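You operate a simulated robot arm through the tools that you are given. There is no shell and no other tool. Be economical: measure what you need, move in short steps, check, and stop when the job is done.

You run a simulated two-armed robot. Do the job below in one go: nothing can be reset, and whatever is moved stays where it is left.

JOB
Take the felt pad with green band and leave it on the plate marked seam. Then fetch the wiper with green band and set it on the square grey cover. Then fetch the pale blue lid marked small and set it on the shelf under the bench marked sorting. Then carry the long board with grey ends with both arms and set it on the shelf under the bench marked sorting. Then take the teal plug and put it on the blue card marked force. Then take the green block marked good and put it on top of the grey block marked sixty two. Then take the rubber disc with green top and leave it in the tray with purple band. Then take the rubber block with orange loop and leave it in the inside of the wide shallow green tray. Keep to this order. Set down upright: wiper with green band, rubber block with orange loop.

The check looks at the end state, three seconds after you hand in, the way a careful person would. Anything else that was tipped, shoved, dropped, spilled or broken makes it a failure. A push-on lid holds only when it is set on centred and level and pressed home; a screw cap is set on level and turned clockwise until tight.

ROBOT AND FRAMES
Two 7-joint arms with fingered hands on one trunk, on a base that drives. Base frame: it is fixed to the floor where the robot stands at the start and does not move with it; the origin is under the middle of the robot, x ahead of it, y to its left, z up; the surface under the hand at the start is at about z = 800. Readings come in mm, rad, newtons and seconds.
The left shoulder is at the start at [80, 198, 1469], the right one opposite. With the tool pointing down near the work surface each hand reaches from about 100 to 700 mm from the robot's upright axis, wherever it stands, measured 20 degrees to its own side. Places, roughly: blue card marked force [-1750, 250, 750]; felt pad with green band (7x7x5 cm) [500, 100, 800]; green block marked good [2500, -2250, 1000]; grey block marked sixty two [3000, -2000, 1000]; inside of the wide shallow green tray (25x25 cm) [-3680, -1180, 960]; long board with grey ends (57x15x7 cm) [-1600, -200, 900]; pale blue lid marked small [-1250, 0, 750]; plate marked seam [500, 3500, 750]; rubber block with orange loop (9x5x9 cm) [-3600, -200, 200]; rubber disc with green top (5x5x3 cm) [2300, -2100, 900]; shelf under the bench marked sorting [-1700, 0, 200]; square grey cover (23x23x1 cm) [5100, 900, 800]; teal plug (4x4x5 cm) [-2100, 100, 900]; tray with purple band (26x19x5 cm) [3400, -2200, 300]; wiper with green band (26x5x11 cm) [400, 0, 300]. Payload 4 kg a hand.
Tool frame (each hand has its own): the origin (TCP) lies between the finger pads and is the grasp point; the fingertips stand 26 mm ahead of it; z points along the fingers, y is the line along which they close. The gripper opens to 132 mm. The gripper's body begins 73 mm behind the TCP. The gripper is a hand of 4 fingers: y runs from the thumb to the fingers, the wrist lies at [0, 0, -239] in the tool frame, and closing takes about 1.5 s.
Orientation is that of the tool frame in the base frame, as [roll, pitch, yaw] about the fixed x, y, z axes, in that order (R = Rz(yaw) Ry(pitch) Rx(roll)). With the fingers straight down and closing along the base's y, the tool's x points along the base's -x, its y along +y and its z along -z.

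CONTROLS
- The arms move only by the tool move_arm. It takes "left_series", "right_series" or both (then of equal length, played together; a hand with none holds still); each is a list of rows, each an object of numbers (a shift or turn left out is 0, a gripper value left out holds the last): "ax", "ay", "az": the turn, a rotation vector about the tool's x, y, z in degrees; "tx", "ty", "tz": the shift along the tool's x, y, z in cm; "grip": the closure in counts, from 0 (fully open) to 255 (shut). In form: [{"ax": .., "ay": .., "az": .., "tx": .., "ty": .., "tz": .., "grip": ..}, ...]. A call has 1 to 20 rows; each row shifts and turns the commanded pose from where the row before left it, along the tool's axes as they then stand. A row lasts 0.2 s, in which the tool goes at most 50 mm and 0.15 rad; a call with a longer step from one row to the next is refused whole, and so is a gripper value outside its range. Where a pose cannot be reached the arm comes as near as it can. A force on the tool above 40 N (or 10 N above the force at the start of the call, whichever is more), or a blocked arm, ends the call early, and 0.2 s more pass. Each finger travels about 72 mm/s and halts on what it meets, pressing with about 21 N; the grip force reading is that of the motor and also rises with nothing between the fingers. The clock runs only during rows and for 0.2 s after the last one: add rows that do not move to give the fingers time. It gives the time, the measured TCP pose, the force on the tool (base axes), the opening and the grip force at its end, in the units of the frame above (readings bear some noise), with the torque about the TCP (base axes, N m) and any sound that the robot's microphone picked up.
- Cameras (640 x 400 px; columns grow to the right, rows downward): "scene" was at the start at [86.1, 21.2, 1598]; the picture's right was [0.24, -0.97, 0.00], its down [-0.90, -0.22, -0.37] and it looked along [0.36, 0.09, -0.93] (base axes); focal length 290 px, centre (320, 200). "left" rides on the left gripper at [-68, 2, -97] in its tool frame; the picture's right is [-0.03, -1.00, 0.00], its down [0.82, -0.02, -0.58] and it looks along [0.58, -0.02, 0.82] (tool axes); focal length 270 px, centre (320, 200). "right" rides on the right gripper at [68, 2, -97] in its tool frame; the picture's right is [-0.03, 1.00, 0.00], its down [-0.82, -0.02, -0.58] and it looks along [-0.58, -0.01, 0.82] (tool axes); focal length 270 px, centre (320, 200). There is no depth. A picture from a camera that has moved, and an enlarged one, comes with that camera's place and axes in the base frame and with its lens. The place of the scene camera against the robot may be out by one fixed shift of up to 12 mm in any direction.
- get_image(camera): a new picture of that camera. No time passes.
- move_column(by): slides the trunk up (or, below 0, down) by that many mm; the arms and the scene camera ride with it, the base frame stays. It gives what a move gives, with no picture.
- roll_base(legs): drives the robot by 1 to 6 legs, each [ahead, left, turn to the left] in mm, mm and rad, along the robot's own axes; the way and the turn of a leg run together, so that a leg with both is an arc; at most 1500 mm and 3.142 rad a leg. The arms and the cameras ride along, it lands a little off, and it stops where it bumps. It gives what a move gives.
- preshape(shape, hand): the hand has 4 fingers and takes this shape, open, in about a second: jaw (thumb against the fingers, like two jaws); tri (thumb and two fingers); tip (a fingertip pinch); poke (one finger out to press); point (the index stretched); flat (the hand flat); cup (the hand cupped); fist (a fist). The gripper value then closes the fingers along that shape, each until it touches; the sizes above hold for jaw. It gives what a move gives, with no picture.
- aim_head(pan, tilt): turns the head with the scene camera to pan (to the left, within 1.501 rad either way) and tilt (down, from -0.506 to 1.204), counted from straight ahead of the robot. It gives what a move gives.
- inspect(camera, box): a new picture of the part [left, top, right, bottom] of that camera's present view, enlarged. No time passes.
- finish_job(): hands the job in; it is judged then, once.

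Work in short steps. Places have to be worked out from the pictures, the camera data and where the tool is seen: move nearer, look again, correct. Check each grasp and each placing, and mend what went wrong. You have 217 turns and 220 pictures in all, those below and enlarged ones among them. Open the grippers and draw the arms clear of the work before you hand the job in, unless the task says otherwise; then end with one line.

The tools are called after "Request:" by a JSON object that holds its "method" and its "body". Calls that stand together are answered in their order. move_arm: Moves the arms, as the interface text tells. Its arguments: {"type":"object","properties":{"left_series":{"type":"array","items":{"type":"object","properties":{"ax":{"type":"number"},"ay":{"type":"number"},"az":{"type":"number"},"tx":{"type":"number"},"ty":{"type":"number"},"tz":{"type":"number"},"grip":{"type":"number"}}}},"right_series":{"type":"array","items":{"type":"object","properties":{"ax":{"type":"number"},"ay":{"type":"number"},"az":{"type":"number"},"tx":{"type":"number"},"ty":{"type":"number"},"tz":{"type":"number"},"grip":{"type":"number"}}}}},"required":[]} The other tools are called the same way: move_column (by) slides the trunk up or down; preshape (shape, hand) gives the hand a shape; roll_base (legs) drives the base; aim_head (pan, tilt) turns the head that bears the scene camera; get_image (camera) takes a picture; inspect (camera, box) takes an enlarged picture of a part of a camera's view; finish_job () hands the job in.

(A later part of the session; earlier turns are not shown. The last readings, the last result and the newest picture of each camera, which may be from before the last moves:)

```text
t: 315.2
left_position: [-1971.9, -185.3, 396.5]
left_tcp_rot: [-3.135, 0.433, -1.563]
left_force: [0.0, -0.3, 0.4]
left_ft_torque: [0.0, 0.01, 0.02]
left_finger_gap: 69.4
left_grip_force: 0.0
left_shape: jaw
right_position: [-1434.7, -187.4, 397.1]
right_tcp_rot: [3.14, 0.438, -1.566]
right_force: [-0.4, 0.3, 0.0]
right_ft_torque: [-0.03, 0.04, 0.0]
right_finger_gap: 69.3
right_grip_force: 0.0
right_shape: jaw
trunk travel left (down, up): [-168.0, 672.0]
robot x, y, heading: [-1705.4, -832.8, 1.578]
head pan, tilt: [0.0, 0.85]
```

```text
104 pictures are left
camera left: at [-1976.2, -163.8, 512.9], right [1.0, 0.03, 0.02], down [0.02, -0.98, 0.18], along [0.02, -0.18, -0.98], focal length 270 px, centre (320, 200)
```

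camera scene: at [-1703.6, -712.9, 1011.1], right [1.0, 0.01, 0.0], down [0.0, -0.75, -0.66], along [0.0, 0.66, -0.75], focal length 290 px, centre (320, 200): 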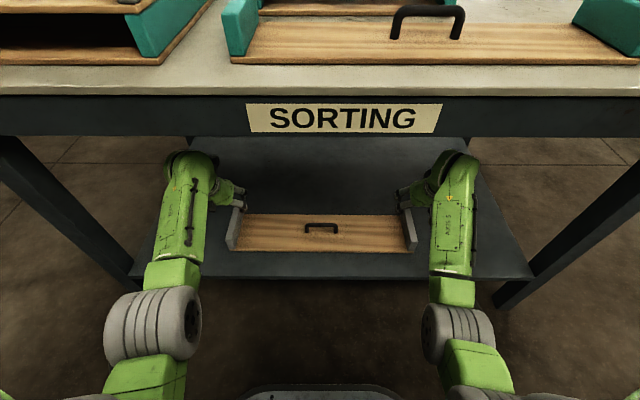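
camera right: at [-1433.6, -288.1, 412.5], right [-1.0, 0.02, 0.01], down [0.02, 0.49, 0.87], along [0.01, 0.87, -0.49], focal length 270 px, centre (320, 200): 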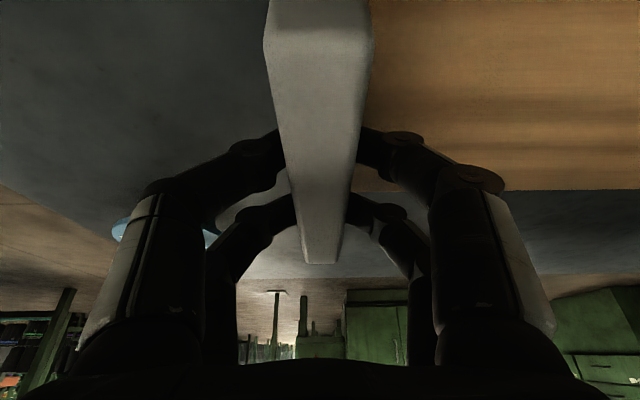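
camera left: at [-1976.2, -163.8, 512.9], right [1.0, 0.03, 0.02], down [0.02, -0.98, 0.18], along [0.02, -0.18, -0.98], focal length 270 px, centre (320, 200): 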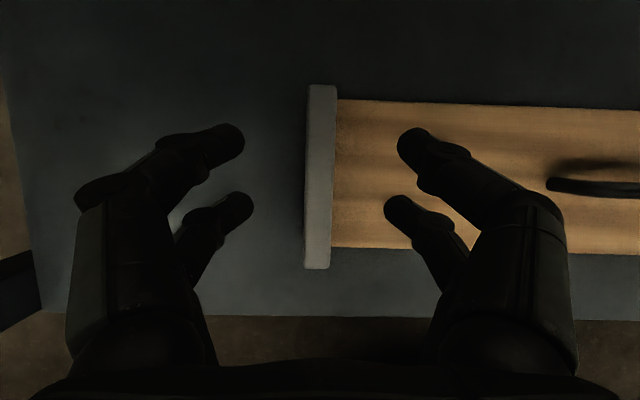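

Board is down on the shelf. Next the teal plug (≈(−2122,129)) and FORCE card (≈(−1858,203)): I go round to the north side of the bench.

Request:
{"method": "roll_base", "body": {"legs": [[-350, 0, 0], [0, -1120, 0]]}}

Request:
{"method": "move_column", "body": {"by": 400}}

Request:
{"method": "move_column", "body": {"by": 200}}

Request:
{"method": "roll_base", "body": {"legs": [[1500, 0, 0], [620, 0, 0], [0, 0, 3.14]]}}

Request:
{"method": "aim_head", "body": {"pan": -0.6, "tilt": 0.4}}

Request:
{"method": "get_image", "body": {"camera": "scene"}}

```text
t: 322.7
left_position: [-835.1, -532.3, 395.7]
left_tcp_rot: [-3.134, 0.436, -1.595]
left_force: [-0.3, 0.4, 0.4]
left_ft_torque: [-0.02, -0.01, -0.01]
left_finger_gap: 69.3
left_grip_force: 0.1
left_shape: jaw
right_position: [-297.0, -551.1, 396.6]
right_tcp_rot: [3.139, 0.438, -1.597]
right_force: [-0.1, -0.1, -0.5]
right_ft_torque: [0.03, -0.01, 0.0]
right_finger_gap: 69.3
right_grip_force: 0.0
right_shape: jaw
trunk travel left (down, up): [-168.0, 672.0]
robot x, y, heading: [-589.6, -1182.8, 1.551]
head pan, tilt: [0.0, 0.85]
```

```text
t: 326.6
left_position: [-835.1, -532.0, 795.2]
left_tcp_rot: [-3.135, 0.435, -1.594]
left_force: [-0.3, 0.4, -0.2]
left_ft_torque: [-0.01, -0.03, 0.01]
left_finger_gap: 69.3
left_grip_force: 0.1
left_shape: jaw
right_position: [-297.0, -549.6, 796.3]
right_tcp_rot: [3.138, 0.438, -1.599]
right_force: [0.3, -0.3, 1.3]
right_ft_torque: [-0.01, 0.0, -0.03]
right_finger_gap: 69.3
right_grip_force: 0.0
right_shape: jaw
trunk travel left (down, up): [-568.0, 272.0]
robot x, y, heading: [-590.7, -1182.9, 1.545]
head pan, tilt: [0.0, 0.85]
```

```text
t: 328.7
left_position: [-834.5, -532.1, 994.9]
left_tcp_rot: [-3.134, 0.436, -1.595]
left_force: [0.0, 0.5, -0.3]
left_ft_torque: [0.01, -0.02, 0.02]
left_finger_gap: 69.4
left_grip_force: 0.1
left_shape: jaw
right_position: [-297.3, -550.6, 998.5]
right_tcp_rot: [3.141, 0.438, -1.599]
right_force: [-0.5, 0.1, 0.1]
right_ft_torque: [-0.01, -0.03, 0.0]
right_finger_gap: 69.3
right_grip_force: 0.1
right_shape: jaw
trunk travel left (down, up): [-768.0, 72.0]
robot x, y, heading: [-585.8, -1181.7, 1.546]
head pan, tilt: [0.0, 0.85]
```

```text
t: 346.9
left_position: [-224.4, 329.0, 996.8]
left_tcp_rot: [-3.132, 0.437, 1.55]
left_force: [0.0, 1.2, 0.0]
left_ft_torque: [-0.01, -0.02, 0.01]
left_finger_gap: 69.6
left_grip_force: 0.1
left_shape: jaw
right_position: [-761.9, 345.1, 996.7]
right_tcp_rot: [3.14, 0.438, 1.551]
right_force: [0.1, -0.8, -0.8]
right_ft_torque: [0.02, -0.01, 0.0]
right_finger_gap: 69.4
right_grip_force: 0.1
right_shape: jaw
trunk travel left (down, up): [-768.0, 72.0]
robot x, y, heading: [-474.2, 979.2, -1.593]
head pan, tilt: [0.0, 0.85]
```

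```text
t: 347.9
left_position: [-223.0, 329.7, 996.3]
left_tcp_rot: [-3.136, 0.437, 1.549]
left_force: [-0.3, -0.2, 0.3]
left_ft_torque: [0.0, 0.0, -0.01]
left_finger_gap: 69.3
left_grip_force: 0.0
left_shape: jaw
right_position: [-761.9, 345.4, 996.8]
right_tcp_rot: [3.14, 0.438, 1.549]
right_force: [-0.1, 0.9, 0.5]
right_ft_torque: [0.0, -0.01, 0.01]
right_finger_gap: 69.0
right_grip_force: 0.1
right_shape: jaw
trunk travel left (down, up): [-768.0, 72.0]
robot x, y, heading: [-472.1, 982.6, -1.587]
head pan, tilt: [-0.6, 0.4]
```

```text
103 pictures are left
camera scene: at [-528.3, 882.9, 1650.2], right [-0.81, 0.58, 0.0], down [0.23, 0.32, -0.92], along [-0.54, -0.75, -0.39], focal length 290 px, centre (320, 200)
```

scene: 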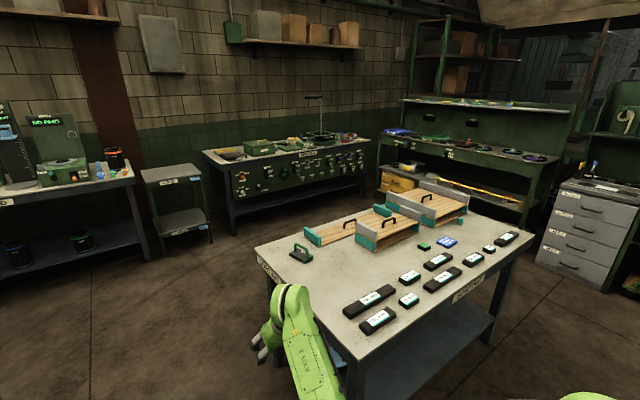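

Slide west along the north side above the bench.

Request:
{"method": "roll_base", "body": {"legs": [[-60, 0, 0.016], [0, -1450, 0]]}}

Request:
{"method": "aim_head", "body": {"pan": -0.2, "tilt": 0.8}}

Request:
{"method": "get_image", "body": {"camera": "scene"}}

Request:
{"method": "inspect", "body": {"camera": "scene", "box": [200, 100, 480, 280]}}

```text
t: 355.8
left_position: [-1724.3, 420.9, 994.3]
left_tcp_rot: [-3.136, 0.436, 1.523]
left_force: [0.1, 0.1, -0.1]
left_ft_torque: [0.02, -0.03, -0.02]
left_finger_gap: 69.4
left_grip_force: 0.0
left_shape: jaw
right_position: [-2260.8, 452.0, 997.1]
right_tcp_rot: [3.14, 0.438, 1.521]
right_force: [0.4, -0.2, -0.1]
right_ft_torque: [0.01, 0.0, 0.01]
right_finger_gap: 69.1
right_grip_force: 0.1
right_shape: jaw
trunk travel left (down, up): [-768.0, 72.0]
robot x, y, heading: [-1960.0, 1081.2, -1.616]
head pan, tilt: [-0.6, 0.4]
```

```text
t: 356.7
left_position: [-1725.4, 422.5, 996.9]
left_tcp_rot: [-3.133, 0.434, 1.526]
left_force: [0.7, 0.2, 0.2]
left_ft_torque: [0.0, -0.02, 0.01]
left_finger_gap: 69.2
left_grip_force: 0.1
left_shape: jaw
right_position: [-2263.2, 453.0, 996.8]
right_tcp_rot: [3.139, 0.439, 1.521]
right_force: [0.7, -0.9, -0.5]
right_ft_torque: [-0.01, 0.02, 0.0]
right_finger_gap: 69.1
right_grip_force: 0.1
right_shape: jaw
trunk travel left (down, up): [-768.0, 72.0]
robot x, y, heading: [-1959.6, 1081.8, -1.616]
head pan, tilt: [-0.201, 0.799]
```

```text
102 pictures are left
camera scene: at [-1980.0, 979.2, 1615.2], right [-0.97, 0.25, 0.0], down [0.18, 0.69, -0.7], along [-0.17, -0.68, -0.72], focal length 290 px, centre (320, 200)
```

scene: 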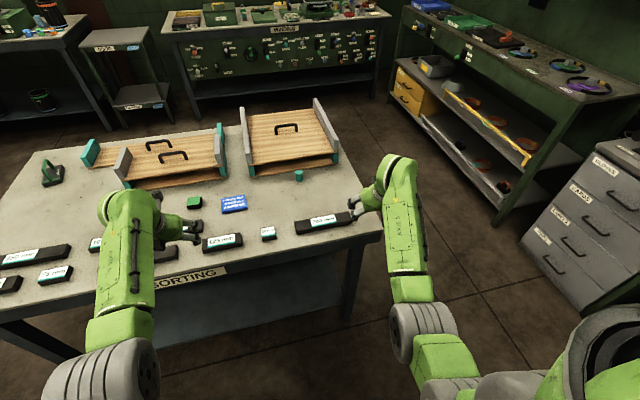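

```text
2.22 times, centred on (340, 190) of scene
camera zoom: at [-1980.0, 979.2, 1615.2], right [-0.97, 0.25, 0.0], down [0.18, 0.69, -0.7], along [-0.17, -0.68, -0.72], focal length 644 px, centre (276, 222)
```

zoom: 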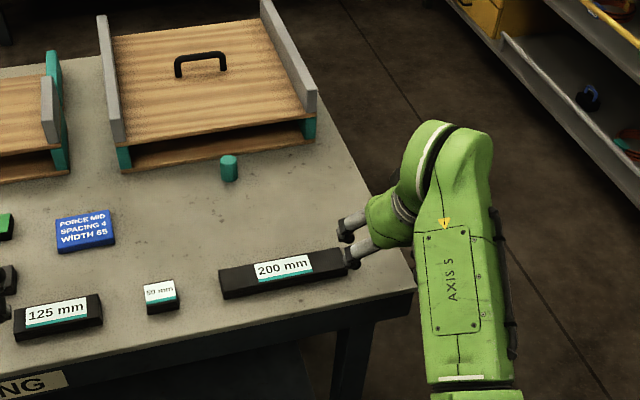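

Plug ≈(−2112,104) just north of the big board; FORCE card ≈(−1853,177). Drive in with the right hand over the plug.

Request:
{"method": "roll_base", "body": {"legs": [[290, 45, 0.045]]}}

Request:
{"method": "aim_head", "body": {"pan": -0.25, "tilt": 0.95}}

Request:
{"method": "get_image", "body": {"camera": "scene"}}

Request:
{"method": "get_image", "body": {"camera": "right"}}

```text
t: 358.7
left_position: [-1658.7, 143.9, 998.7]
left_tcp_rot: [-3.135, 0.437, 1.57]
left_force: [-0.4, -0.2, 0.0]
left_ft_torque: [0.02, 0.03, 0.0]
left_finger_gap: 69.0
left_grip_force: 0.1
left_shape: jaw
right_position: [-2197.1, 150.4, 999.2]
right_tcp_rot: [3.139, 0.44, 1.565]
right_force: [0.4, -0.2, 0.4]
right_ft_torque: [-0.01, 0.0, -0.01]
right_finger_gap: 69.1
right_grip_force: 0.1
right_shape: jaw
trunk travel left (down, up): [-768.0, 72.0]
robot x, y, heading: [-1919.8, 787.8, -1.574]
head pan, tilt: [-0.201, 0.799]
```

```text
t: 359.4
left_position: [-1658.5, 141.9, 995.9]
left_tcp_rot: [-3.134, 0.435, 1.57]
left_force: [-0.8, 0.1, -0.5]
left_ft_torque: [0.03, 0.01, 0.01]
left_finger_gap: 69.2
left_grip_force: 0.1
left_shape: jaw
right_position: [-2197.6, 147.9, 996.8]
right_tcp_rot: [3.139, 0.439, 1.566]
right_force: [0.0, -0.7, 0.1]
right_ft_torque: [-0.02, -0.02, -0.03]
right_finger_gap: 69.4
right_grip_force: 0.0
right_shape: jaw
trunk travel left (down, up): [-768.0, 72.0]
robot x, y, heading: [-1922.6, 787.8, -1.576]
head pan, tilt: [-0.25, 0.949]
```

```text
100 pictures are left
camera scene: at [-1939.1, 696.0, 1603.7], right [-0.97, 0.25, 0.0], down [0.2, 0.79, -0.58], along [-0.15, -0.56, -0.81], focal length 290 px, centre (320, 200)
```

scene: 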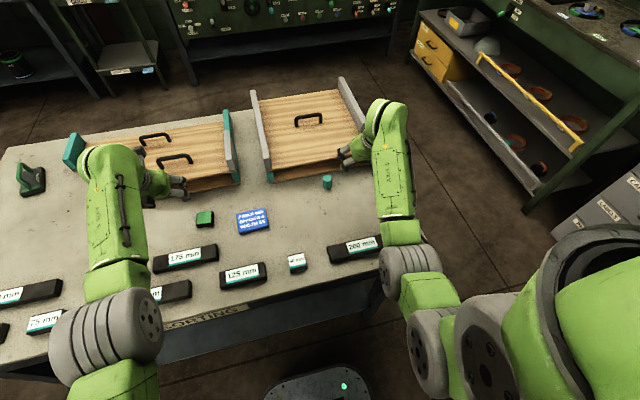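

```text
99 pictures are left
camera right: at [-2193.3, 251.4, 1056.3], right [1.0, -0.03, 0.01], down [-0.02, -0.49, 0.87], along [-0.02, -0.87, -0.49], focal length 270 px, centre (320, 200)
```

right: 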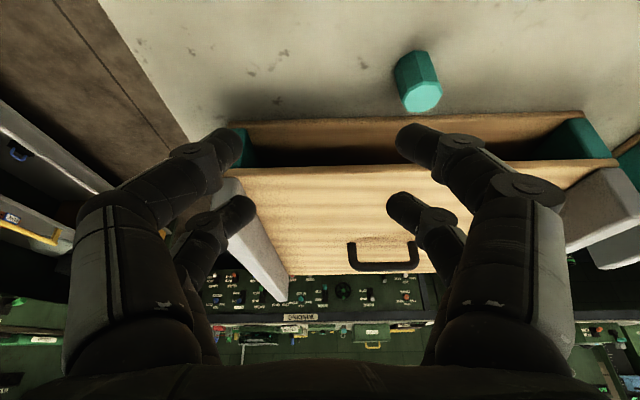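

Plug at (−2117,101), board edge at y≈45. Bring the right hand to vertical over the plug after stepping the base 50 mm nearer.

Request:
{"method": "move_arm", "body": {"right_series": [{"ty": 4, "tx": 1}, {"ty": 4, "tx": 1}, {"tx": 3, "tz": -1.5}, {"tx": 3, "tz": -1.5, "grip": 70}], "left_series": [{"tx": 3, "tz": -1.5}, {"tx": 3, "tz": -1.5}, {"tx": 3, "tz": -1.5}, {"tx": 3, "tz": -1.5}]}}

Request:
{"method": "roll_base", "body": {"legs": [[55, 0, 0]]}}

Request:
{"method": "move_arm", "body": {"right_series": [{"ay": 6.3}, {"ay": 6.3}, {"ay": 6.3}, {"ay": 6.3}, {}]}}

Request:
{"method": "get_image", "body": {"camera": "right"}}

```text
t: 360.4
left_position: [-1656.6, 268.5, 1015.8]
left_tcp_rot: [-3.141, 0.466, 1.564]
left_force: [-0.8, 0.2, -0.1]
left_ft_torque: [0.0, -0.02, -0.03]
left_finger_gap: 69.3
left_grip_force: 0.1
left_shape: jaw
right_position: [-2116.1, 237.9, 990.3]
right_tcp_rot: [3.139, 0.442, 1.566]
right_force: [-0.9, 0.3, -0.1]
right_ft_torque: [-0.04, 0.0, -0.03]
right_finger_gap: 95.2
right_grip_force: 0.0
right_shape: jaw
trunk travel left (down, up): [-768.0, 72.0]
robot x, y, heading: [-1920.3, 787.5, -1.573]
head pan, tilt: [-0.25, 0.949]
```

```text
t: 361.4
left_position: [-1653.2, 221.8, 1015.2]
left_tcp_rot: [-3.14, 0.469, 1.568]
left_force: [-0.2, 0.7, 0.5]
left_ft_torque: [-0.02, -0.03, 0.02]
left_finger_gap: 69.4
left_grip_force: 0.0
left_shape: jaw
right_position: [-2114.9, 188.4, 993.9]
right_tcp_rot: [3.138, 0.446, 1.566]
right_force: [0.1, 0.8, -0.1]
right_ft_torque: [-0.02, 0.0, -0.02]
right_finger_gap: 95.1
right_grip_force: 0.0
right_shape: jaw
trunk travel left (down, up): [-768.0, 72.0]
robot x, y, heading: [-1918.4, 733.8, -1.573]
head pan, tilt: [-0.25, 0.949]
```

```text
t: 362.6
left_position: [-1653.7, 213.1, 1015.5]
left_tcp_rot: [3.141, 0.465, 1.572]
left_force: [-0.7, 0.3, -0.5]
left_ft_torque: [-0.01, -0.03, 0.01]
left_finger_gap: 69.2
left_grip_force: 0.1
left_shape: jaw
right_position: [-2116.6, 180.7, 989.5]
right_tcp_rot: [3.139, -0.002, 1.567]
right_force: [-0.4, -0.1, -0.4]
right_ft_torque: [-0.02, 0.02, 0.0]
right_finger_gap: 95.5
right_grip_force: 0.0
right_shape: jaw
trunk travel left (down, up): [-768.0, 72.0]
robot x, y, heading: [-1923.9, 735.0, -1.574]
head pan, tilt: [-0.25, 0.949]
```

```text
98 pictures are left
camera right: at [-2112.7, 250.0, 1086.7], right [1.0, -0.03, 0.0], down [-0.03, -0.82, 0.58], along [-0.02, -0.58, -0.82], focal length 270 px, centre (320, 200)
```

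right: 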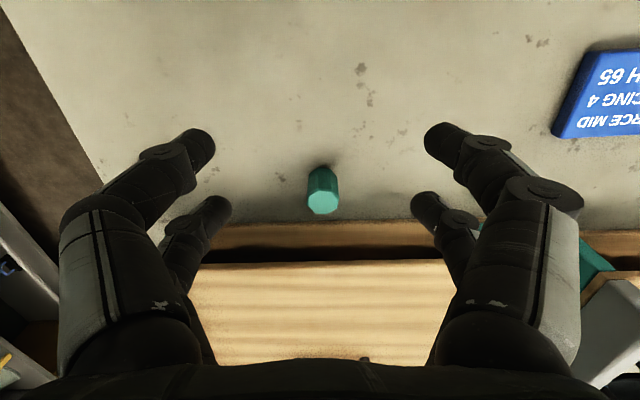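

Plug at (−2115,97). Move over and descend to z≈860.

Request:
{"method": "move_arm", "body": {"right_series": [{"tx": -4}, {"tx": -4, "ty": 0.1}, {"tz": 4}, {"tz": 3}, {"tz": 2}, {}]}}

Request:
{"method": "get_image", "body": {"camera": "right"}}

```text
t: 363.9
left_position: [-1652.9, 211.1, 1013.9]
left_tcp_rot: [3.141, 0.462, 1.569]
left_force: [-0.6, 0.2, 0.9]
left_ft_torque: [-0.01, 0.0, 0.0]
left_finger_gap: 69.4
left_grip_force: 0.0
left_shape: jaw
right_position: [-2110.0, 100.1, 898.1]
right_tcp_rot: [3.14, -0.002, 1.566]
right_force: [0.1, 0.6, 0.1]
right_ft_torque: [-0.01, 0.02, 0.0]
right_finger_gap: 95.3
right_grip_force: 0.1
right_shape: jaw
trunk travel left (down, up): [-768.0, 72.0]
robot x, y, heading: [-1919.7, 731.1, -1.573]
head pan, tilt: [-0.25, 0.949]
```

```text
97 pictures are left
camera right: at [-2107.1, 168.8, 995.9], right [1.0, -0.03, 0.0], down [-0.03, -0.82, 0.58], along [-0.02, -0.58, -0.82], focal length 270 px, centre (320, 200)
```

right: 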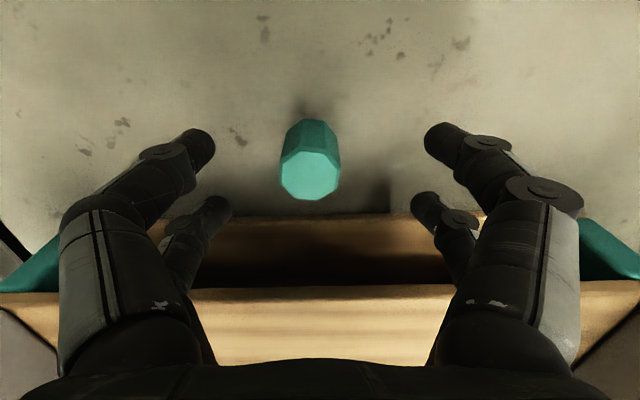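

Request:
{"method": "move_arm", "body": {"right_series": [{"ty": -0.4}, {"tz": 2}, {"tz": 1.8}, {}, {"grip": 255}, {}, {}, {}, {}, {}]}}

Request:
{"method": "get_image", "body": {"camera": "right"}}

```text
t: 366.1
left_position: [-1652.6, 214.4, 1015.6]
left_tcp_rot: [-3.139, 0.465, 1.571]
left_force: [-0.2, -0.5, 0.2]
left_ft_torque: [-0.04, 0.02, 0.0]
left_finger_gap: 69.4
left_grip_force: 0.1
left_shape: jaw
right_position: [-2117.1, 102.2, 863.1]
right_tcp_rot: [3.141, -0.001, 1.566]
right_force: [1.4, 6.0, 15.3]
right_ft_torque: [0.34, -0.25, 0.09]
right_finger_gap: 6.0
right_grip_force: 20.9
right_shape: jaw
trunk travel left (down, up): [-768.0, 72.0]
robot x, y, heading: [-1919.8, 736.7, -1.581]
head pan, tilt: [-0.25, 0.949]
```

```text
96 pictures are left
camera right: at [-2114.3, 171.1, 960.3], right [1.0, -0.03, 0.0], down [-0.03, -0.82, 0.58], along [-0.02, -0.58, -0.82], focal length 270 px, centre (320, 200)
```

right: 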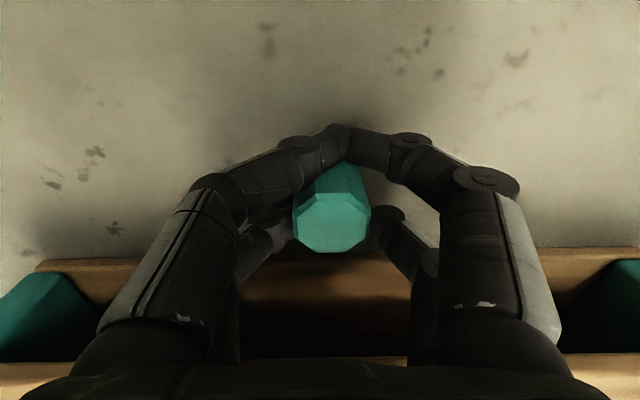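

The plug sits toward the front fingers and the rear ones closed behind it. Open, raise slightly, and look before regrasping.

Request:
{"method": "move_arm", "body": {"right_series": [{"grip": 70}, {}, {}, {}, {}, {"tz": -0.6}, {}]}}

Request:
{"method": "get_image", "body": {"camera": "right"}}

```text
t: 367.8
left_position: [-1654.5, 214.1, 1014.8]
left_tcp_rot: [-3.14, 0.465, 1.57]
left_force: [0.3, 0.3, -0.8]
left_ft_torque: [-0.01, -0.04, 0.02]
left_finger_gap: 69.3
left_grip_force: 0.1
left_shape: jaw
right_position: [-2119.3, 102.7, 867.1]
right_tcp_rot: [3.14, -0.005, 1.566]
right_force: [-5.5, -1.4, 13.3]
right_ft_torque: [-0.04, -0.43, 0.05]
right_finger_gap: 92.8
right_grip_force: 0.0
right_shape: jaw
trunk travel left (down, up): [-768.0, 72.0]
robot x, y, heading: [-1920.2, 733.2, -1.577]
head pan, tilt: [-0.25, 0.949]
```

```text
95 pictures are left
camera right: at [-2114.9, 171.1, 964.3], right [1.0, -0.03, 0.0], down [-0.03, -0.82, 0.57], along [-0.01, -0.57, -0.82], focal length 270 px, centre (320, 200)
```

right: 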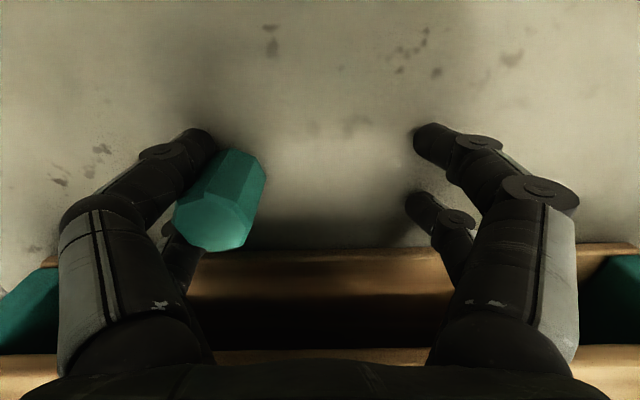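

Request:
{"method": "inspect", "body": {"camera": "right", "box": [120, 80, 320, 280]}}

Request:
{"method": "inspect", "body": {"camera": "scene", "box": [280, 130, 420, 230]}}

```text
2.00 times, centred on (220, 180) of right
camera zoom: at [-2114.9, 171.1, 964.3], right [1.0, -0.03, 0.0], down [-0.03, -0.82, 0.57], along [-0.01, -0.57, -0.82], focal length 541 px, centre (520, 240)
```

zoom: 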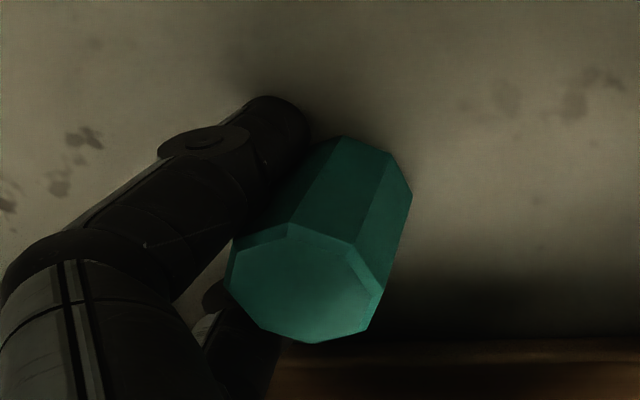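

```text
4.00 times, centred on (350, 180) of scene
camera zoom: at [-1939.6, 643.9, 1603.6], right [-0.97, 0.25, 0.0], down [0.2, 0.79, -0.58], along [-0.15, -0.56, -0.81], focal length 1160 px, centre (200, 280)
```

zoom: 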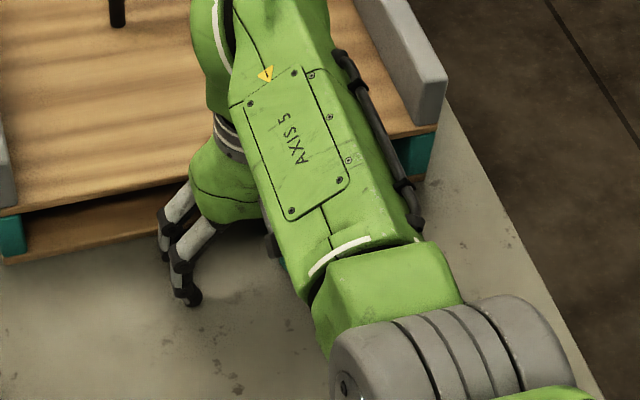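

The plug leans ~15° on the left finger, well inside its tipping angle. Ease the hand away in −x so it settles upright, then raise.

Request:
{"method": "move_arm", "body": {"right_series": [{"ty": -0.5}, {"ty": -0.5}, {"ty": -0.5}, {"ty": -0.5}, {}, {"tz": -2}, {"tz": -3}, {"tz": -3}, {}]}}

Request:
{"method": "get_image", "body": {"camera": "right"}}

```text
t: 369.8
left_position: [-1653.7, 210.6, 1013.6]
left_tcp_rot: [3.141, 0.464, 1.57]
left_force: [0.9, 0.2, 0.2]
left_ft_torque: [0.02, 0.0, 0.0]
left_finger_gap: 69.3
left_grip_force: 0.1
left_shape: jaw
right_position: [-2142.3, 102.6, 943.6]
right_tcp_rot: [3.14, -0.006, 1.567]
right_force: [0.8, 0.0, -0.1]
right_ft_torque: [0.01, 0.03, -0.04]
right_finger_gap: 95.5
right_grip_force: 0.2
right_shape: jaw
trunk travel left (down, up): [-768.0, 72.0]
robot x, y, heading: [-1923.3, 734.4, -1.579]
head pan, tilt: [-0.25, 0.949]
```

```text
92 pictures are left
camera right: at [-2138.1, 170.4, 1041.6], right [1.0, -0.03, 0.0], down [-0.03, -0.82, 0.58], along [-0.01, -0.58, -0.82], focal length 270 px, centre (320, 200)
```

right: 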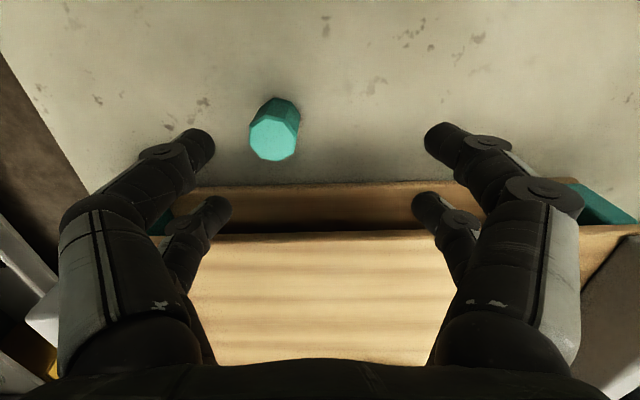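

Plug stands upright again at (−2168,103). I align the front finger pair (25 mm ahead of TCP) with it and descend.

Request:
{"method": "move_arm", "body": {"right_series": [{"ty": -2.6, "tx": 2.6}, {"tz": 4}, {"tz": 3}, {"tz": 1}, {}]}}

Request:
{"method": "get_image", "body": {"camera": "right"}}

```text
t: 370.9
left_position: [-1652.8, 211.1, 1015.4]
left_tcp_rot: [3.141, 0.464, 1.569]
left_force: [1.3, -0.1, 0.1]
left_ft_torque: [0.01, 0.0, 0.03]
left_finger_gap: 69.5
left_grip_force: 0.0
left_shape: jaw
right_position: [-2164.0, 129.5, 865.3]
right_tcp_rot: [3.14, 0.0, 1.566]
right_force: [0.6, 2.9, 8.8]
right_ft_torque: [0.05, -0.02, 0.0]
right_finger_gap: 95.2
right_grip_force: 0.0
right_shape: jaw
trunk travel left (down, up): [-768.0, 72.0]
robot x, y, heading: [-1918.9, 735.3, -1.571]
head pan, tilt: [-0.25, 0.949]
```

```text
91 pictures are left
camera right: at [-2161.3, 197.9, 963.9], right [1.0, -0.03, 0.0], down [-0.03, -0.82, 0.58], along [-0.02, -0.58, -0.82], focal length 270 px, centre (320, 200)
```

right: 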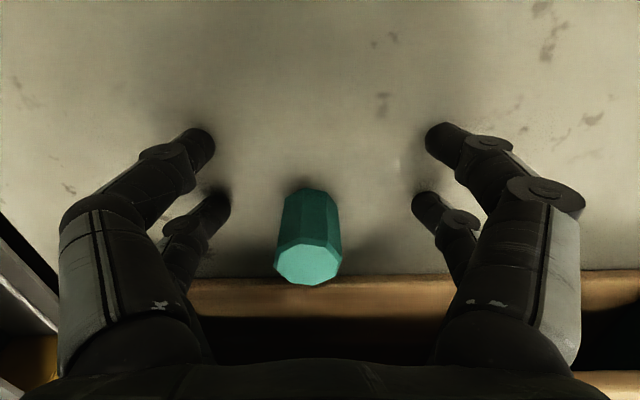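

Fingertips touch the table (z≈838); plug base is level with the front pair. Raise 8 mm and close.

Request:
{"method": "move_arm", "body": {"right_series": [{"tz": -0.9, "ty": -0.2}, {"grip": 255}, {}, {}, {}, {}, {}, {}]}}

Request:
{"method": "get_image", "body": {"camera": "right"}}

```text
t: 372.8
left_position: [-1653.3, 211.8, 1014.9]
left_tcp_rot: [3.14, 0.465, 1.57]
left_force: [1.1, 0.1, -0.3]
left_ft_torque: [0.03, -0.01, -0.02]
left_finger_gap: 69.0
left_grip_force: 0.1
left_shape: jaw
right_position: [-2167.2, 128.7, 874.2]
right_tcp_rot: [3.139, -0.002, 1.568]
right_force: [-0.5, -0.5, -0.8]
right_ft_torque: [0.04, 0.03, 0.01]
right_finger_gap: 0.0
right_grip_force: 21.0
right_shape: jaw
trunk travel left (down, up): [-768.0, 72.0]
robot x, y, heading: [-1924.9, 732.2, -1.571]
head pan, tilt: [-0.25, 0.949]
```

```text
90 pictures are left
camera right: at [-2163.9, 197.5, 971.4], right [1.0, -0.03, 0.0], down [-0.03, -0.82, 0.58], along [-0.02, -0.58, -0.82], focal length 270 px, centre (320, 200)
```

right: 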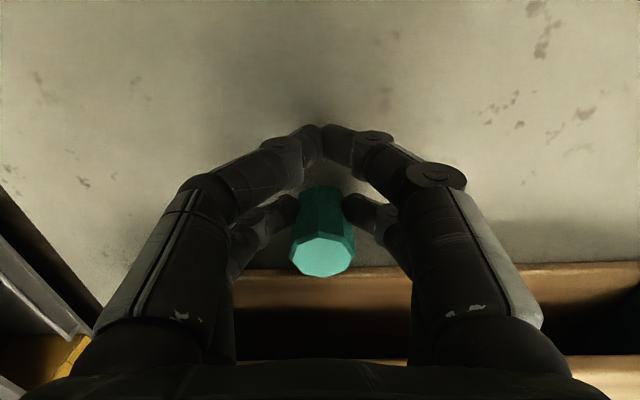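

Front pair grips the plug symmetrically. Lift and check.

Request:
{"method": "move_arm", "body": {"right_series": [{"tz": -1}, {"tz": -2}, {"tz": -3}, {"tz": -3}, {}]}}

Request:
{"method": "get_image", "body": {"camera": "right"}}

```text
t: 373.9
left_position: [-1654.2, 211.4, 1014.5]
left_tcp_rot: [3.141, 0.465, 1.57]
left_force: [0.4, -0.7, 0.6]
left_ft_torque: [0.0, -0.01, 0.0]
left_finger_gap: 69.4
left_grip_force: 0.0
left_shape: jaw
right_position: [-2164.7, 128.2, 964.6]
right_tcp_rot: [3.139, -0.001, 1.569]
right_force: [0.7, 0.7, -1.0]
right_ft_torque: [-0.01, 0.03, 0.02]
right_finger_gap: 0.1
right_grip_force: 21.1
right_shape: jaw
trunk travel left (down, up): [-768.0, 72.0]
robot x, y, heading: [-1922.1, 733.5, -1.574]
head pan, tilt: [-0.25, 0.949]
```

```text
89 pictures are left
camera right: at [-2161.7, 196.7, 1062.2], right [1.0, -0.03, 0.0], down [-0.03, -0.82, 0.58], along [-0.01, -0.58, -0.82], focal length 270 px, centre (320, 200)
```

right: 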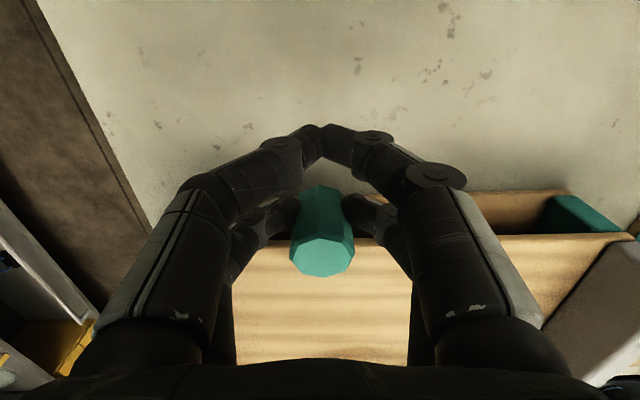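

Held. Move the base 305 mm left (east) and 80 mm back to bring the plug over the FORCE card.

Request:
{"method": "roll_base", "body": {"legs": [[-80, 305, 0]]}}

Request:
{"method": "aim_head", "body": {"pan": -0.25, "tilt": 0.95}}

Request:
{"method": "get_image", "body": {"camera": "scene"}}

Request:
{"method": "get_image", "body": {"camera": "right"}}

```text
t: 376.1
left_position: [-1352.8, 289.0, 1015.2]
left_tcp_rot: [3.138, 0.464, 1.57]
left_force: [0.9, 0.2, 0.0]
left_ft_torque: [0.01, -0.02, 0.02]
left_finger_gap: 69.3
left_grip_force: 0.0
left_shape: jaw
right_position: [-1863.1, 203.3, 963.6]
right_tcp_rot: [3.138, -0.002, 1.571]
right_force: [-0.7, -0.1, -0.6]
right_ft_torque: [-0.01, 0.03, -0.04]
right_finger_gap: 0.0
right_grip_force: 20.7
right_shape: jaw
trunk travel left (down, up): [-768.0, 72.0]
robot x, y, heading: [-1617.9, 809.2, -1.569]
head pan, tilt: [-0.25, 0.949]
```

```text
t: 376.6
left_position: [-1351.5, 287.3, 1014.8]
left_tcp_rot: [3.14, 0.465, 1.571]
left_force: [0.4, -0.8, 0.2]
left_ft_torque: [-0.04, -0.03, 0.02]
left_finger_gap: 69.2
left_grip_force: 0.1
left_shape: jaw
right_position: [-1862.0, 203.3, 963.3]
right_tcp_rot: [3.138, -0.002, 1.569]
right_force: [0.3, 0.5, -0.5]
right_ft_torque: [0.01, -0.04, -0.03]
right_finger_gap: 0.1
right_grip_force: 21.2
right_shape: jaw
trunk travel left (down, up): [-768.0, 72.0]
robot x, y, heading: [-1616.7, 812.6, -1.568]
head pan, tilt: [-0.25, 0.949]
```

```text
88 pictures are left
camera scene: at [-1638.6, 717.5, 1603.5], right [-0.97, 0.25, 0.0], down [0.2, 0.79, -0.58], along [-0.14, -0.56, -0.81], focal length 290 px, centre (320, 200)
```

scene: 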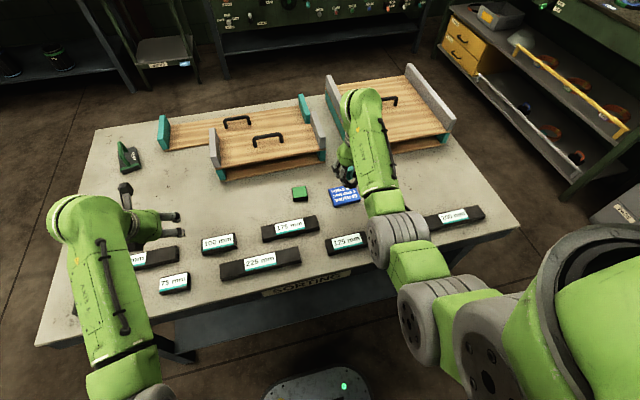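

```text
87 pictures are left
camera right: at [-1859.5, 272.4, 1061.5], right [1.0, -0.03, 0.0], down [-0.02, -0.82, 0.58], along [-0.01, -0.58, -0.82], focal length 270 px, centre (320, 200)
```

right: 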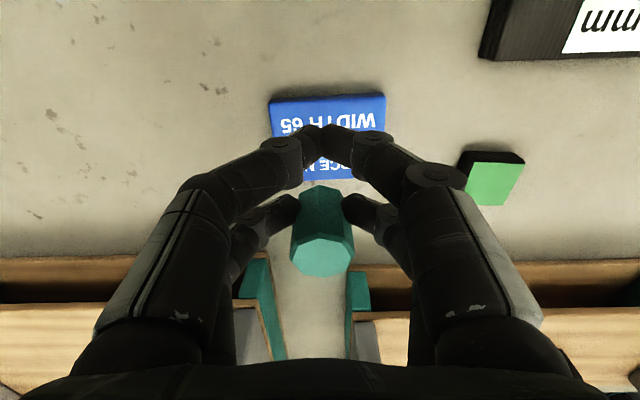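

Card centre ≈(−1854,185). Nudge +7 x, +9 y and lower.

Request:
{"method": "move_arm", "body": {"right_series": [{"ty": 0.7, "tx": 0.9}, {"tz": 3}, {"tz": 2.5}, {"tz": 1}, {}]}}

Request:
{"method": "get_image", "body": {"camera": "right"}}

```text
t: 377.9
left_position: [-1349.7, 288.0, 1015.3]
left_tcp_rot: [3.14, 0.465, 1.572]
left_force: [-0.1, -0.5, 0.2]
left_ft_torque: [0.01, 0.02, 0.0]
left_finger_gap: 69.3
left_grip_force: 0.0
left_shape: jaw
right_position: [-1856.0, 213.9, 898.5]
right_tcp_rot: [3.14, -0.002, 1.57]
right_force: [-0.3, -0.3, -0.5]
right_ft_torque: [0.02, 0.01, 0.01]
right_finger_gap: 0.0
right_grip_force: 21.5
right_shape: jaw
trunk travel left (down, up): [-768.0, 72.0]
robot x, y, heading: [-1615.0, 809.8, -1.571]
head pan, tilt: [-0.25, 0.949]
```

```text
86 pictures are left
camera right: at [-1852.2, 281.9, 996.5], right [1.0, -0.03, 0.0], down [-0.02, -0.82, 0.58], along [-0.01, -0.58, -0.82], focal length 270 px, centre (320, 200)
```

right: 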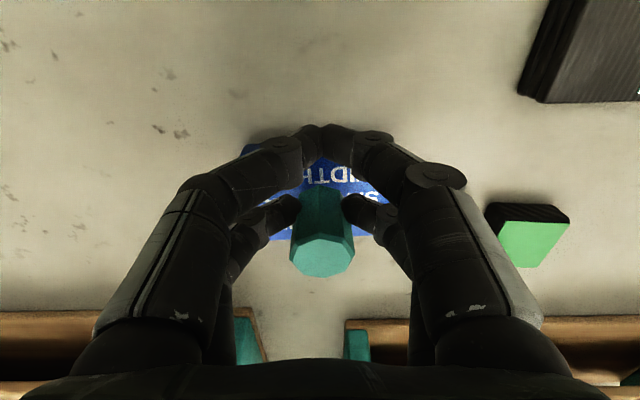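

Request:
{"method": "move_arm", "body": {"right_series": [{"tz": 0.5}, {}, {"tz": 0.3}, {}, {"tz": 0.3}, {}, {"tz": 0.3}, {}]}}

```text
t: 379.6
left_position: [-1349.9, 288.9, 1015.8]
left_tcp_rot: [3.141, 0.467, 1.571]
left_force: [-0.1, 0.2, -0.5]
left_ft_torque: [0.0, 0.02, 0.0]
left_finger_gap: 69.6
left_grip_force: 0.0
left_shape: jaw
right_position: [-1853.7, 213.5, 886.2]
right_tcp_rot: [3.141, 0.001, 1.569]
right_force: [-1.1, 1.3, 9.9]
right_ft_torque: [-0.2, 0.02, 0.02]
right_finger_gap: 0.0
right_grip_force: 21.2
right_shape: jaw
trunk travel left (down, up): [-768.0, 72.0]
robot x, y, heading: [-1620.9, 807.8, -1.572]
head pan, tilt: [-0.25, 0.949]
```

Contact. Open gently in stages, then lift straight up.

Request:
{"method": "move_arm", "body": {"right_series": [{"tz": -0.1}, {"grip": 200}, {}, {"grip": 160}, {}, {"grip": 110}, {}, {}, {"tz": -3}, {"tz": -4}, {"tz": -4}, {}]}}

Request:
{"method": "get_image", "body": {"camera": "right"}}

```text
t: 382.2
left_position: [-1349.9, 288.8, 1014.8]
left_tcp_rot: [3.141, 0.464, 1.572]
left_force: [0.2, 0.4, -0.2]
left_ft_torque: [-0.03, -0.01, -0.02]
left_finger_gap: 69.3
left_grip_force: 0.0
left_shape: jaw
right_position: [-1854.5, 214.7, 998.3]
right_tcp_rot: [3.138, -0.002, 1.57]
right_force: [-0.4, 0.0, -0.3]
right_ft_torque: [0.01, -0.02, 0.01]
right_finger_gap: 74.7
right_grip_force: 0.0
right_shape: jaw
trunk travel left (down, up): [-768.0, 72.0]
robot x, y, heading: [-1621.2, 812.2, -1.57]
head pan, tilt: [-0.25, 0.949]
```

```text
85 pictures are left
camera right: at [-1852.4, 282.6, 1096.1], right [1.0, -0.03, 0.0], down [-0.02, -0.82, 0.58], along [-0.01, -0.58, -0.82], focal length 270 px, centre (320, 200)
```

right: 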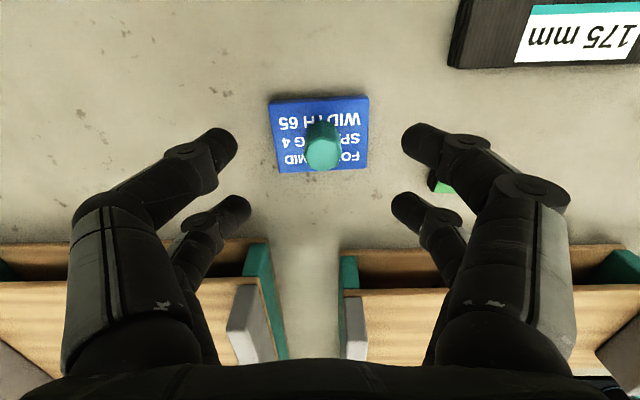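

Plug stands on the FORCE card. Next the CHECKING bench at the right wall: drive there facing −y.

Request:
{"method": "roll_base", "body": {"legs": [[-200, 0, 0], [0, 1160, 0], [1500, 0, 0], [680, 0, 0], [0, 1500, 0], [0, 1330, 0]]}}

Request:
{"method": "aim_head", "body": {"pan": 0.2, "tilt": 0.5}}

Request:
{"method": "get_image", "body": {"camera": "scene"}}

Request:
{"method": "inspect", "body": {"camera": "scene", "box": [160, 120, 480, 320]}}

```text
t: 413.0
left_position: [2605.9, -1775.2, 1014.3]
left_tcp_rot: [3.14, 0.466, 1.512]
left_force: [0.7, -0.7, 1.0]
left_ft_torque: [0.0, -0.02, -0.02]
left_finger_gap: 69.1
left_grip_force: 0.0
left_shape: jaw
right_position: [2096.3, -1819.6, 997.9]
right_tcp_rot: [3.137, -0.001, 1.511]
right_force: [-0.1, 0.3, -0.8]
right_ft_torque: [-0.03, 0.02, -0.01]
right_finger_gap: 74.4
right_grip_force: 0.1
right_shape: jaw
trunk travel left (down, up): [-768.0, 72.0]
robot x, y, heading: [2367.7, -1238.2, -1.628]
head pan, tilt: [-0.25, 0.949]
```

```text
t: 413.9
left_position: [2606.9, -1775.2, 1015.6]
left_tcp_rot: [3.141, 0.465, 1.512]
left_force: [0.2, 0.3, -0.7]
left_ft_torque: [0.02, -0.03, -0.02]
left_finger_gap: 69.3
left_grip_force: 0.1
left_shape: jaw
right_position: [2096.9, -1820.1, 999.2]
right_tcp_rot: [3.14, -0.001, 1.51]
right_force: [-0.1, 0.3, -0.5]
right_ft_torque: [0.02, -0.04, 0.01]
right_finger_gap: 74.6
right_grip_force: 0.1
right_shape: jaw
trunk travel left (down, up): [-768.0, 72.0]
robot x, y, heading: [2369.3, -1237.3, -1.629]
head pan, tilt: [0.201, 0.499]
```

```text
84 pictures are left
camera scene: at [2380.0, -1350.6, 1640.9], right [-0.99, -0.14, 0.0], down [-0.07, 0.47, -0.88], along [0.12, -0.87, -0.48], focal length 290 px, centre (320, 200)
```

scene: 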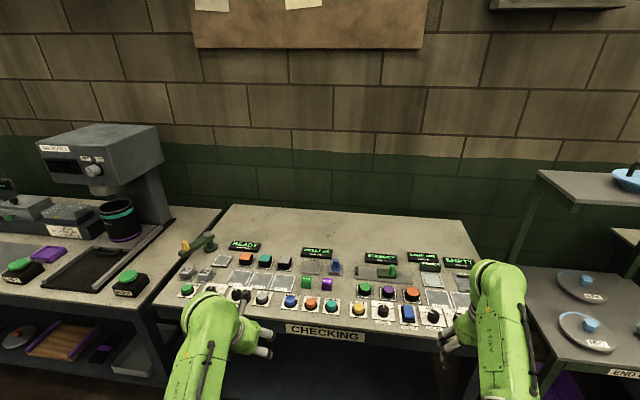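

```text
2.00 times, centred on (320, 220) of scene
camera zoom: at [2380.0, -1350.6, 1640.9], right [-0.99, -0.14, 0.0], down [-0.07, 0.47, -0.88], along [0.12, -0.87, -0.48], focal length 580 px, centre (320, 160)
```

zoom: 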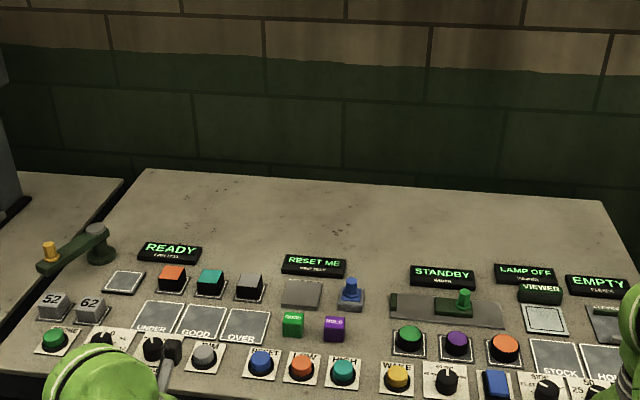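

Candidates found: GOOD block ≈(2530,−2100), “62” block ≈(2887,−2080), green-topped disc ≈(2329,−2090). First tuck the left hand low in front of me so it can't hit the machine at the left.

Request:
{"method": "move_arm", "body": {"left_series": [{"ay": 6.6}, {"ay": 6.6}, {"ay": 6.6}, {"ay": 6.6}, {"tz": 4}, {"tz": 4}, {"tz": 4}, {"tz": 4}, {"tx": 4}, {"tx": 4}, {"tx": 4}, {"tx": 4}, {"tx": 4}, {"tx": 4}, {"tx": 4}, {}]}}

Request:
{"method": "roll_base", "body": {"legs": [[200, 340, 0.058]]}}

Request:
{"method": "aim_head", "body": {"pan": -0.1, "tilt": 0.7}}

Request:
{"method": "get_image", "body": {"camera": "scene"}}

Request:
{"method": "get_image", "body": {"camera": "right"}}

```text
t: 416.6
left_position: [2635.0, -1733.9, 947.7]
left_tcp_rot: [3.075, 0.256, 1.492]
left_force: [0.2, 0.1, 0.4]
left_ft_torque: [-0.01, 0.01, -0.02]
left_finger_gap: 69.4
left_grip_force: 0.1
left_shape: jaw
right_position: [2098.1, -1820.9, 997.7]
right_tcp_rot: [3.14, -0.002, 1.509]
right_force: [0.5, -0.1, 0.0]
right_ft_torque: [-0.02, 0.04, 0.01]
right_finger_gap: 74.5
right_grip_force: 0.1
right_shape: jaw
trunk travel left (down, up): [-768.0, 72.0]
robot x, y, heading: [2370.3, -1237.1, -1.633]
head pan, tilt: [0.201, 0.499]
stopped in row 13 (left hand): the arm was blocked; the commanded pose is now the measured one
```

```text
t: 419.0
left_position: [2993.3, -1929.8, 949.6]
left_tcp_rot: [3.07, 0.26, 1.547]
left_force: [-0.3, 1.0, -1.0]
left_ft_torque: [0.0, -0.01, 0.02]
left_finger_gap: 69.3
left_grip_force: 0.0
left_shape: jaw
right_position: [2463.7, -2047.5, 997.6]
right_tcp_rot: [3.138, -0.001, 1.567]
right_force: [0.8, -0.1, 0.0]
right_ft_torque: [-0.03, -0.01, -0.02]
right_finger_gap: 74.5
right_grip_force: 0.1
right_shape: jaw
trunk travel left (down, up): [-768.0, 72.0]
robot x, y, heading: [2703.0, -1450.4, -1.575]
head pan, tilt: [0.201, 0.499]
```

```text
t: 419.8
left_position: [2996.9, -1930.2, 948.1]
left_tcp_rot: [3.075, 0.257, 1.547]
left_force: [0.0, 0.2, 0.9]
left_ft_torque: [0.01, -0.01, 0.01]
left_finger_gap: 69.4
left_grip_force: 0.1
left_shape: jaw
right_position: [2465.1, -2047.8, 998.5]
right_tcp_rot: [3.139, -0.002, 1.568]
right_force: [-0.4, -0.6, -0.3]
right_ft_torque: [0.0, 0.0, 0.01]
right_finger_gap: 74.5
right_grip_force: 0.1
right_shape: jaw
trunk travel left (down, up): [-768.0, 72.0]
robot x, y, heading: [2701.4, -1450.2, -1.572]
head pan, tilt: [-0.099, 0.7]
```

```text
82 pictures are left
camera scene: at [2694.1, -1558.5, 1623.3], right [-0.99, 0.1, 0.0], down [0.06, 0.64, -0.77], along [-0.08, -0.76, -0.64], focal length 290 px, centre (320, 200)
```

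scene: 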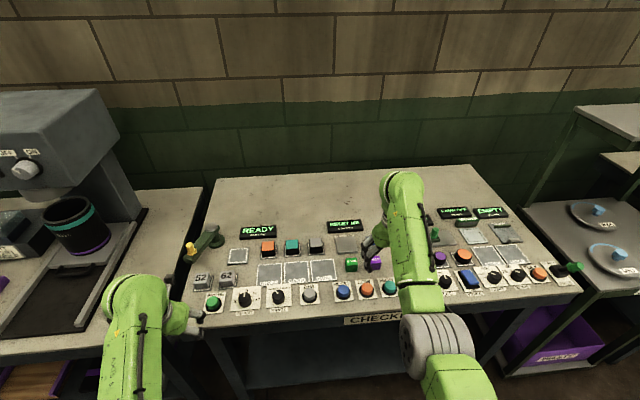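

```text
81 pictures are left
camera right: at [2468.2, -1979.5, 1095.7], right [1.0, -0.03, 0.0], down [-0.02, -0.82, 0.58], along [-0.02, -0.58, -0.82], focal length 270 px, centre (320, 200)
```

right: 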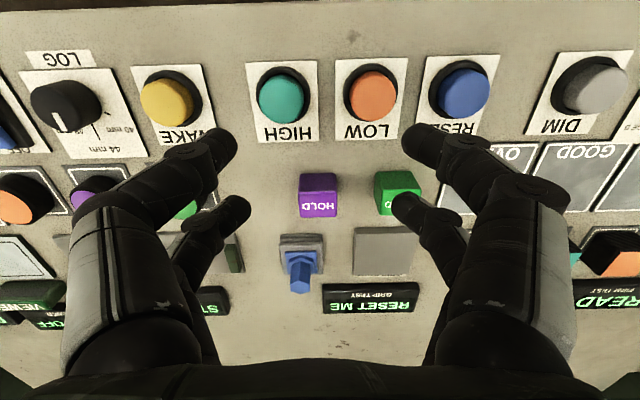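

The left arm jammed on its way; I'll use the left hand for the block instead. Straighten it to vertical and raise it.

Request:
{"method": "move_arm", "body": {"left_series": [{"tz": -3, "tx": -2}, {"ax": 3.8}, {"ay": 7.3}, {"ay": 7.3}, {"tz": -2, "tx": -3}, {}]}}

Request:
{"method": "get_image", "body": {"camera": "left"}}

```text
t: 421.2
left_position: [2991.6, -1973.3, 999.0]
left_tcp_rot: [3.141, 0.002, 1.546]
left_force: [-0.4, 1.5, 0.3]
left_ft_torque: [-0.01, 0.02, 0.02]
left_finger_gap: 69.3
left_grip_force: 0.0
left_shape: jaw
right_position: [2465.1, -2047.8, 999.0]
right_tcp_rot: [3.139, -0.002, 1.568]
right_force: [-0.1, 0.1, -0.6]
right_ft_torque: [-0.02, -0.03, -0.03]
right_finger_gap: 74.6
right_grip_force: 0.1
right_shape: jaw
trunk travel left (down, up): [-768.0, 72.0]
robot x, y, heading: [2700.1, -1453.1, -1.575]
head pan, tilt: [-0.099, 0.7]
```

```text
80 pictures are left
camera left: at [2990.6, -2040.9, 1096.7], right [-1.0, 0.0, 0.0], down [0.0, 0.82, 0.58], along [0.0, 0.58, -0.82], focal length 270 px, centre (320, 200)
```

left: 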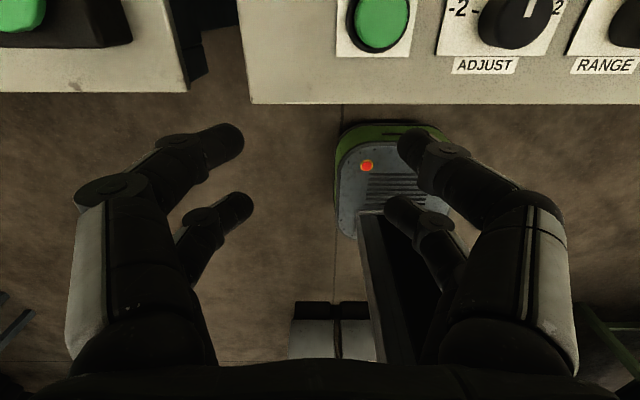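

Slide the base so the left hand comes over the GOOD block.

Request:
{"method": "roll_base", "body": {"legs": [[115, -452, 0.004]]}}

Request:
{"method": "get_image", "body": {"camera": "left"}}

Request:
{"method": "aim_head", "body": {"pan": 0.3, "tilt": 0.8}}

Request:
{"method": "get_image", "body": {"camera": "scene"}}

```text
t: 424.1
left_position: [2529.2, -2084.5, 999.4]
left_tcp_rot: [-3.141, 0.003, 1.54]
left_force: [0.3, -0.1, -0.2]
left_ft_torque: [-0.01, 0.0, -0.03]
left_finger_gap: 69.5
left_grip_force: 0.1
left_shape: jaw
right_position: [2003.7, -2155.4, 998.8]
right_tcp_rot: [3.141, -0.001, 1.563]
right_force: [-0.8, 0.3, 0.2]
right_ft_torque: [-0.01, -0.01, 0.02]
right_finger_gap: 74.6
right_grip_force: 0.1
right_shape: jaw
trunk travel left (down, up): [-768.0, 72.0]
robot x, y, heading: [2240.6, -1564.5, -1.581]
head pan, tilt: [-0.099, 0.7]
```

```text
79 pictures are left
camera left: at [2528.7, -2151.8, 1096.3], right [-1.0, 0.01, 0.0], down [0.01, 0.82, 0.58], along [0.0, 0.58, -0.82], focal length 270 px, centre (320, 200)
```

left: 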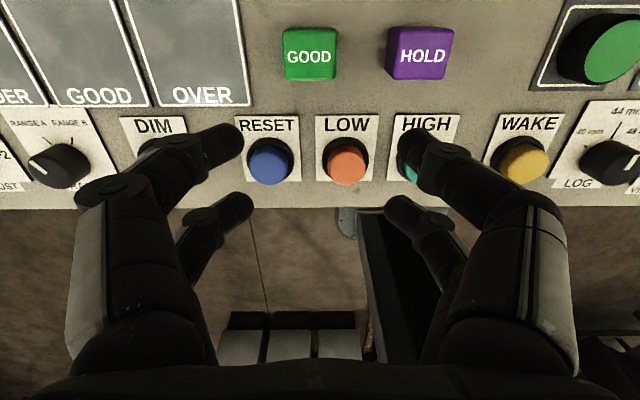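

```text
t: 424.9
left_position: [2527.7, -2082.8, 998.2]
left_tcp_rot: [3.14, 0.002, 1.539]
left_force: [-0.3, -0.3, -0.1]
left_ft_torque: [0.02, 0.02, 0.05]
left_finger_gap: 69.7
left_grip_force: 0.1
left_shape: jaw
right_position: [2001.0, -2155.4, 997.5]
right_tcp_rot: [3.141, -0.002, 1.561]
right_force: [0.1, -0.3, 0.1]
right_ft_torque: [0.01, -0.03, 0.0]
right_finger_gap: 74.5
right_grip_force: 0.0
right_shape: jaw
trunk travel left (down, up): [-768.0, 72.0]
robot x, y, heading: [2243.2, -1558.7, -1.579]
head pan, tilt: [0.3, 0.799]
```

```text
78 pictures are left
camera scene: at [2264.8, -1660.2, 1615.1], right [-0.96, -0.29, 0.0], down [-0.2, 0.69, -0.7], along [0.2, -0.67, -0.72], focal length 290 px, centre (320, 200)
```

scene: 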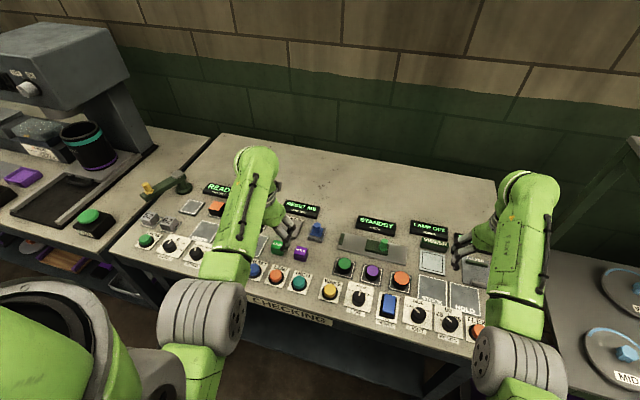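

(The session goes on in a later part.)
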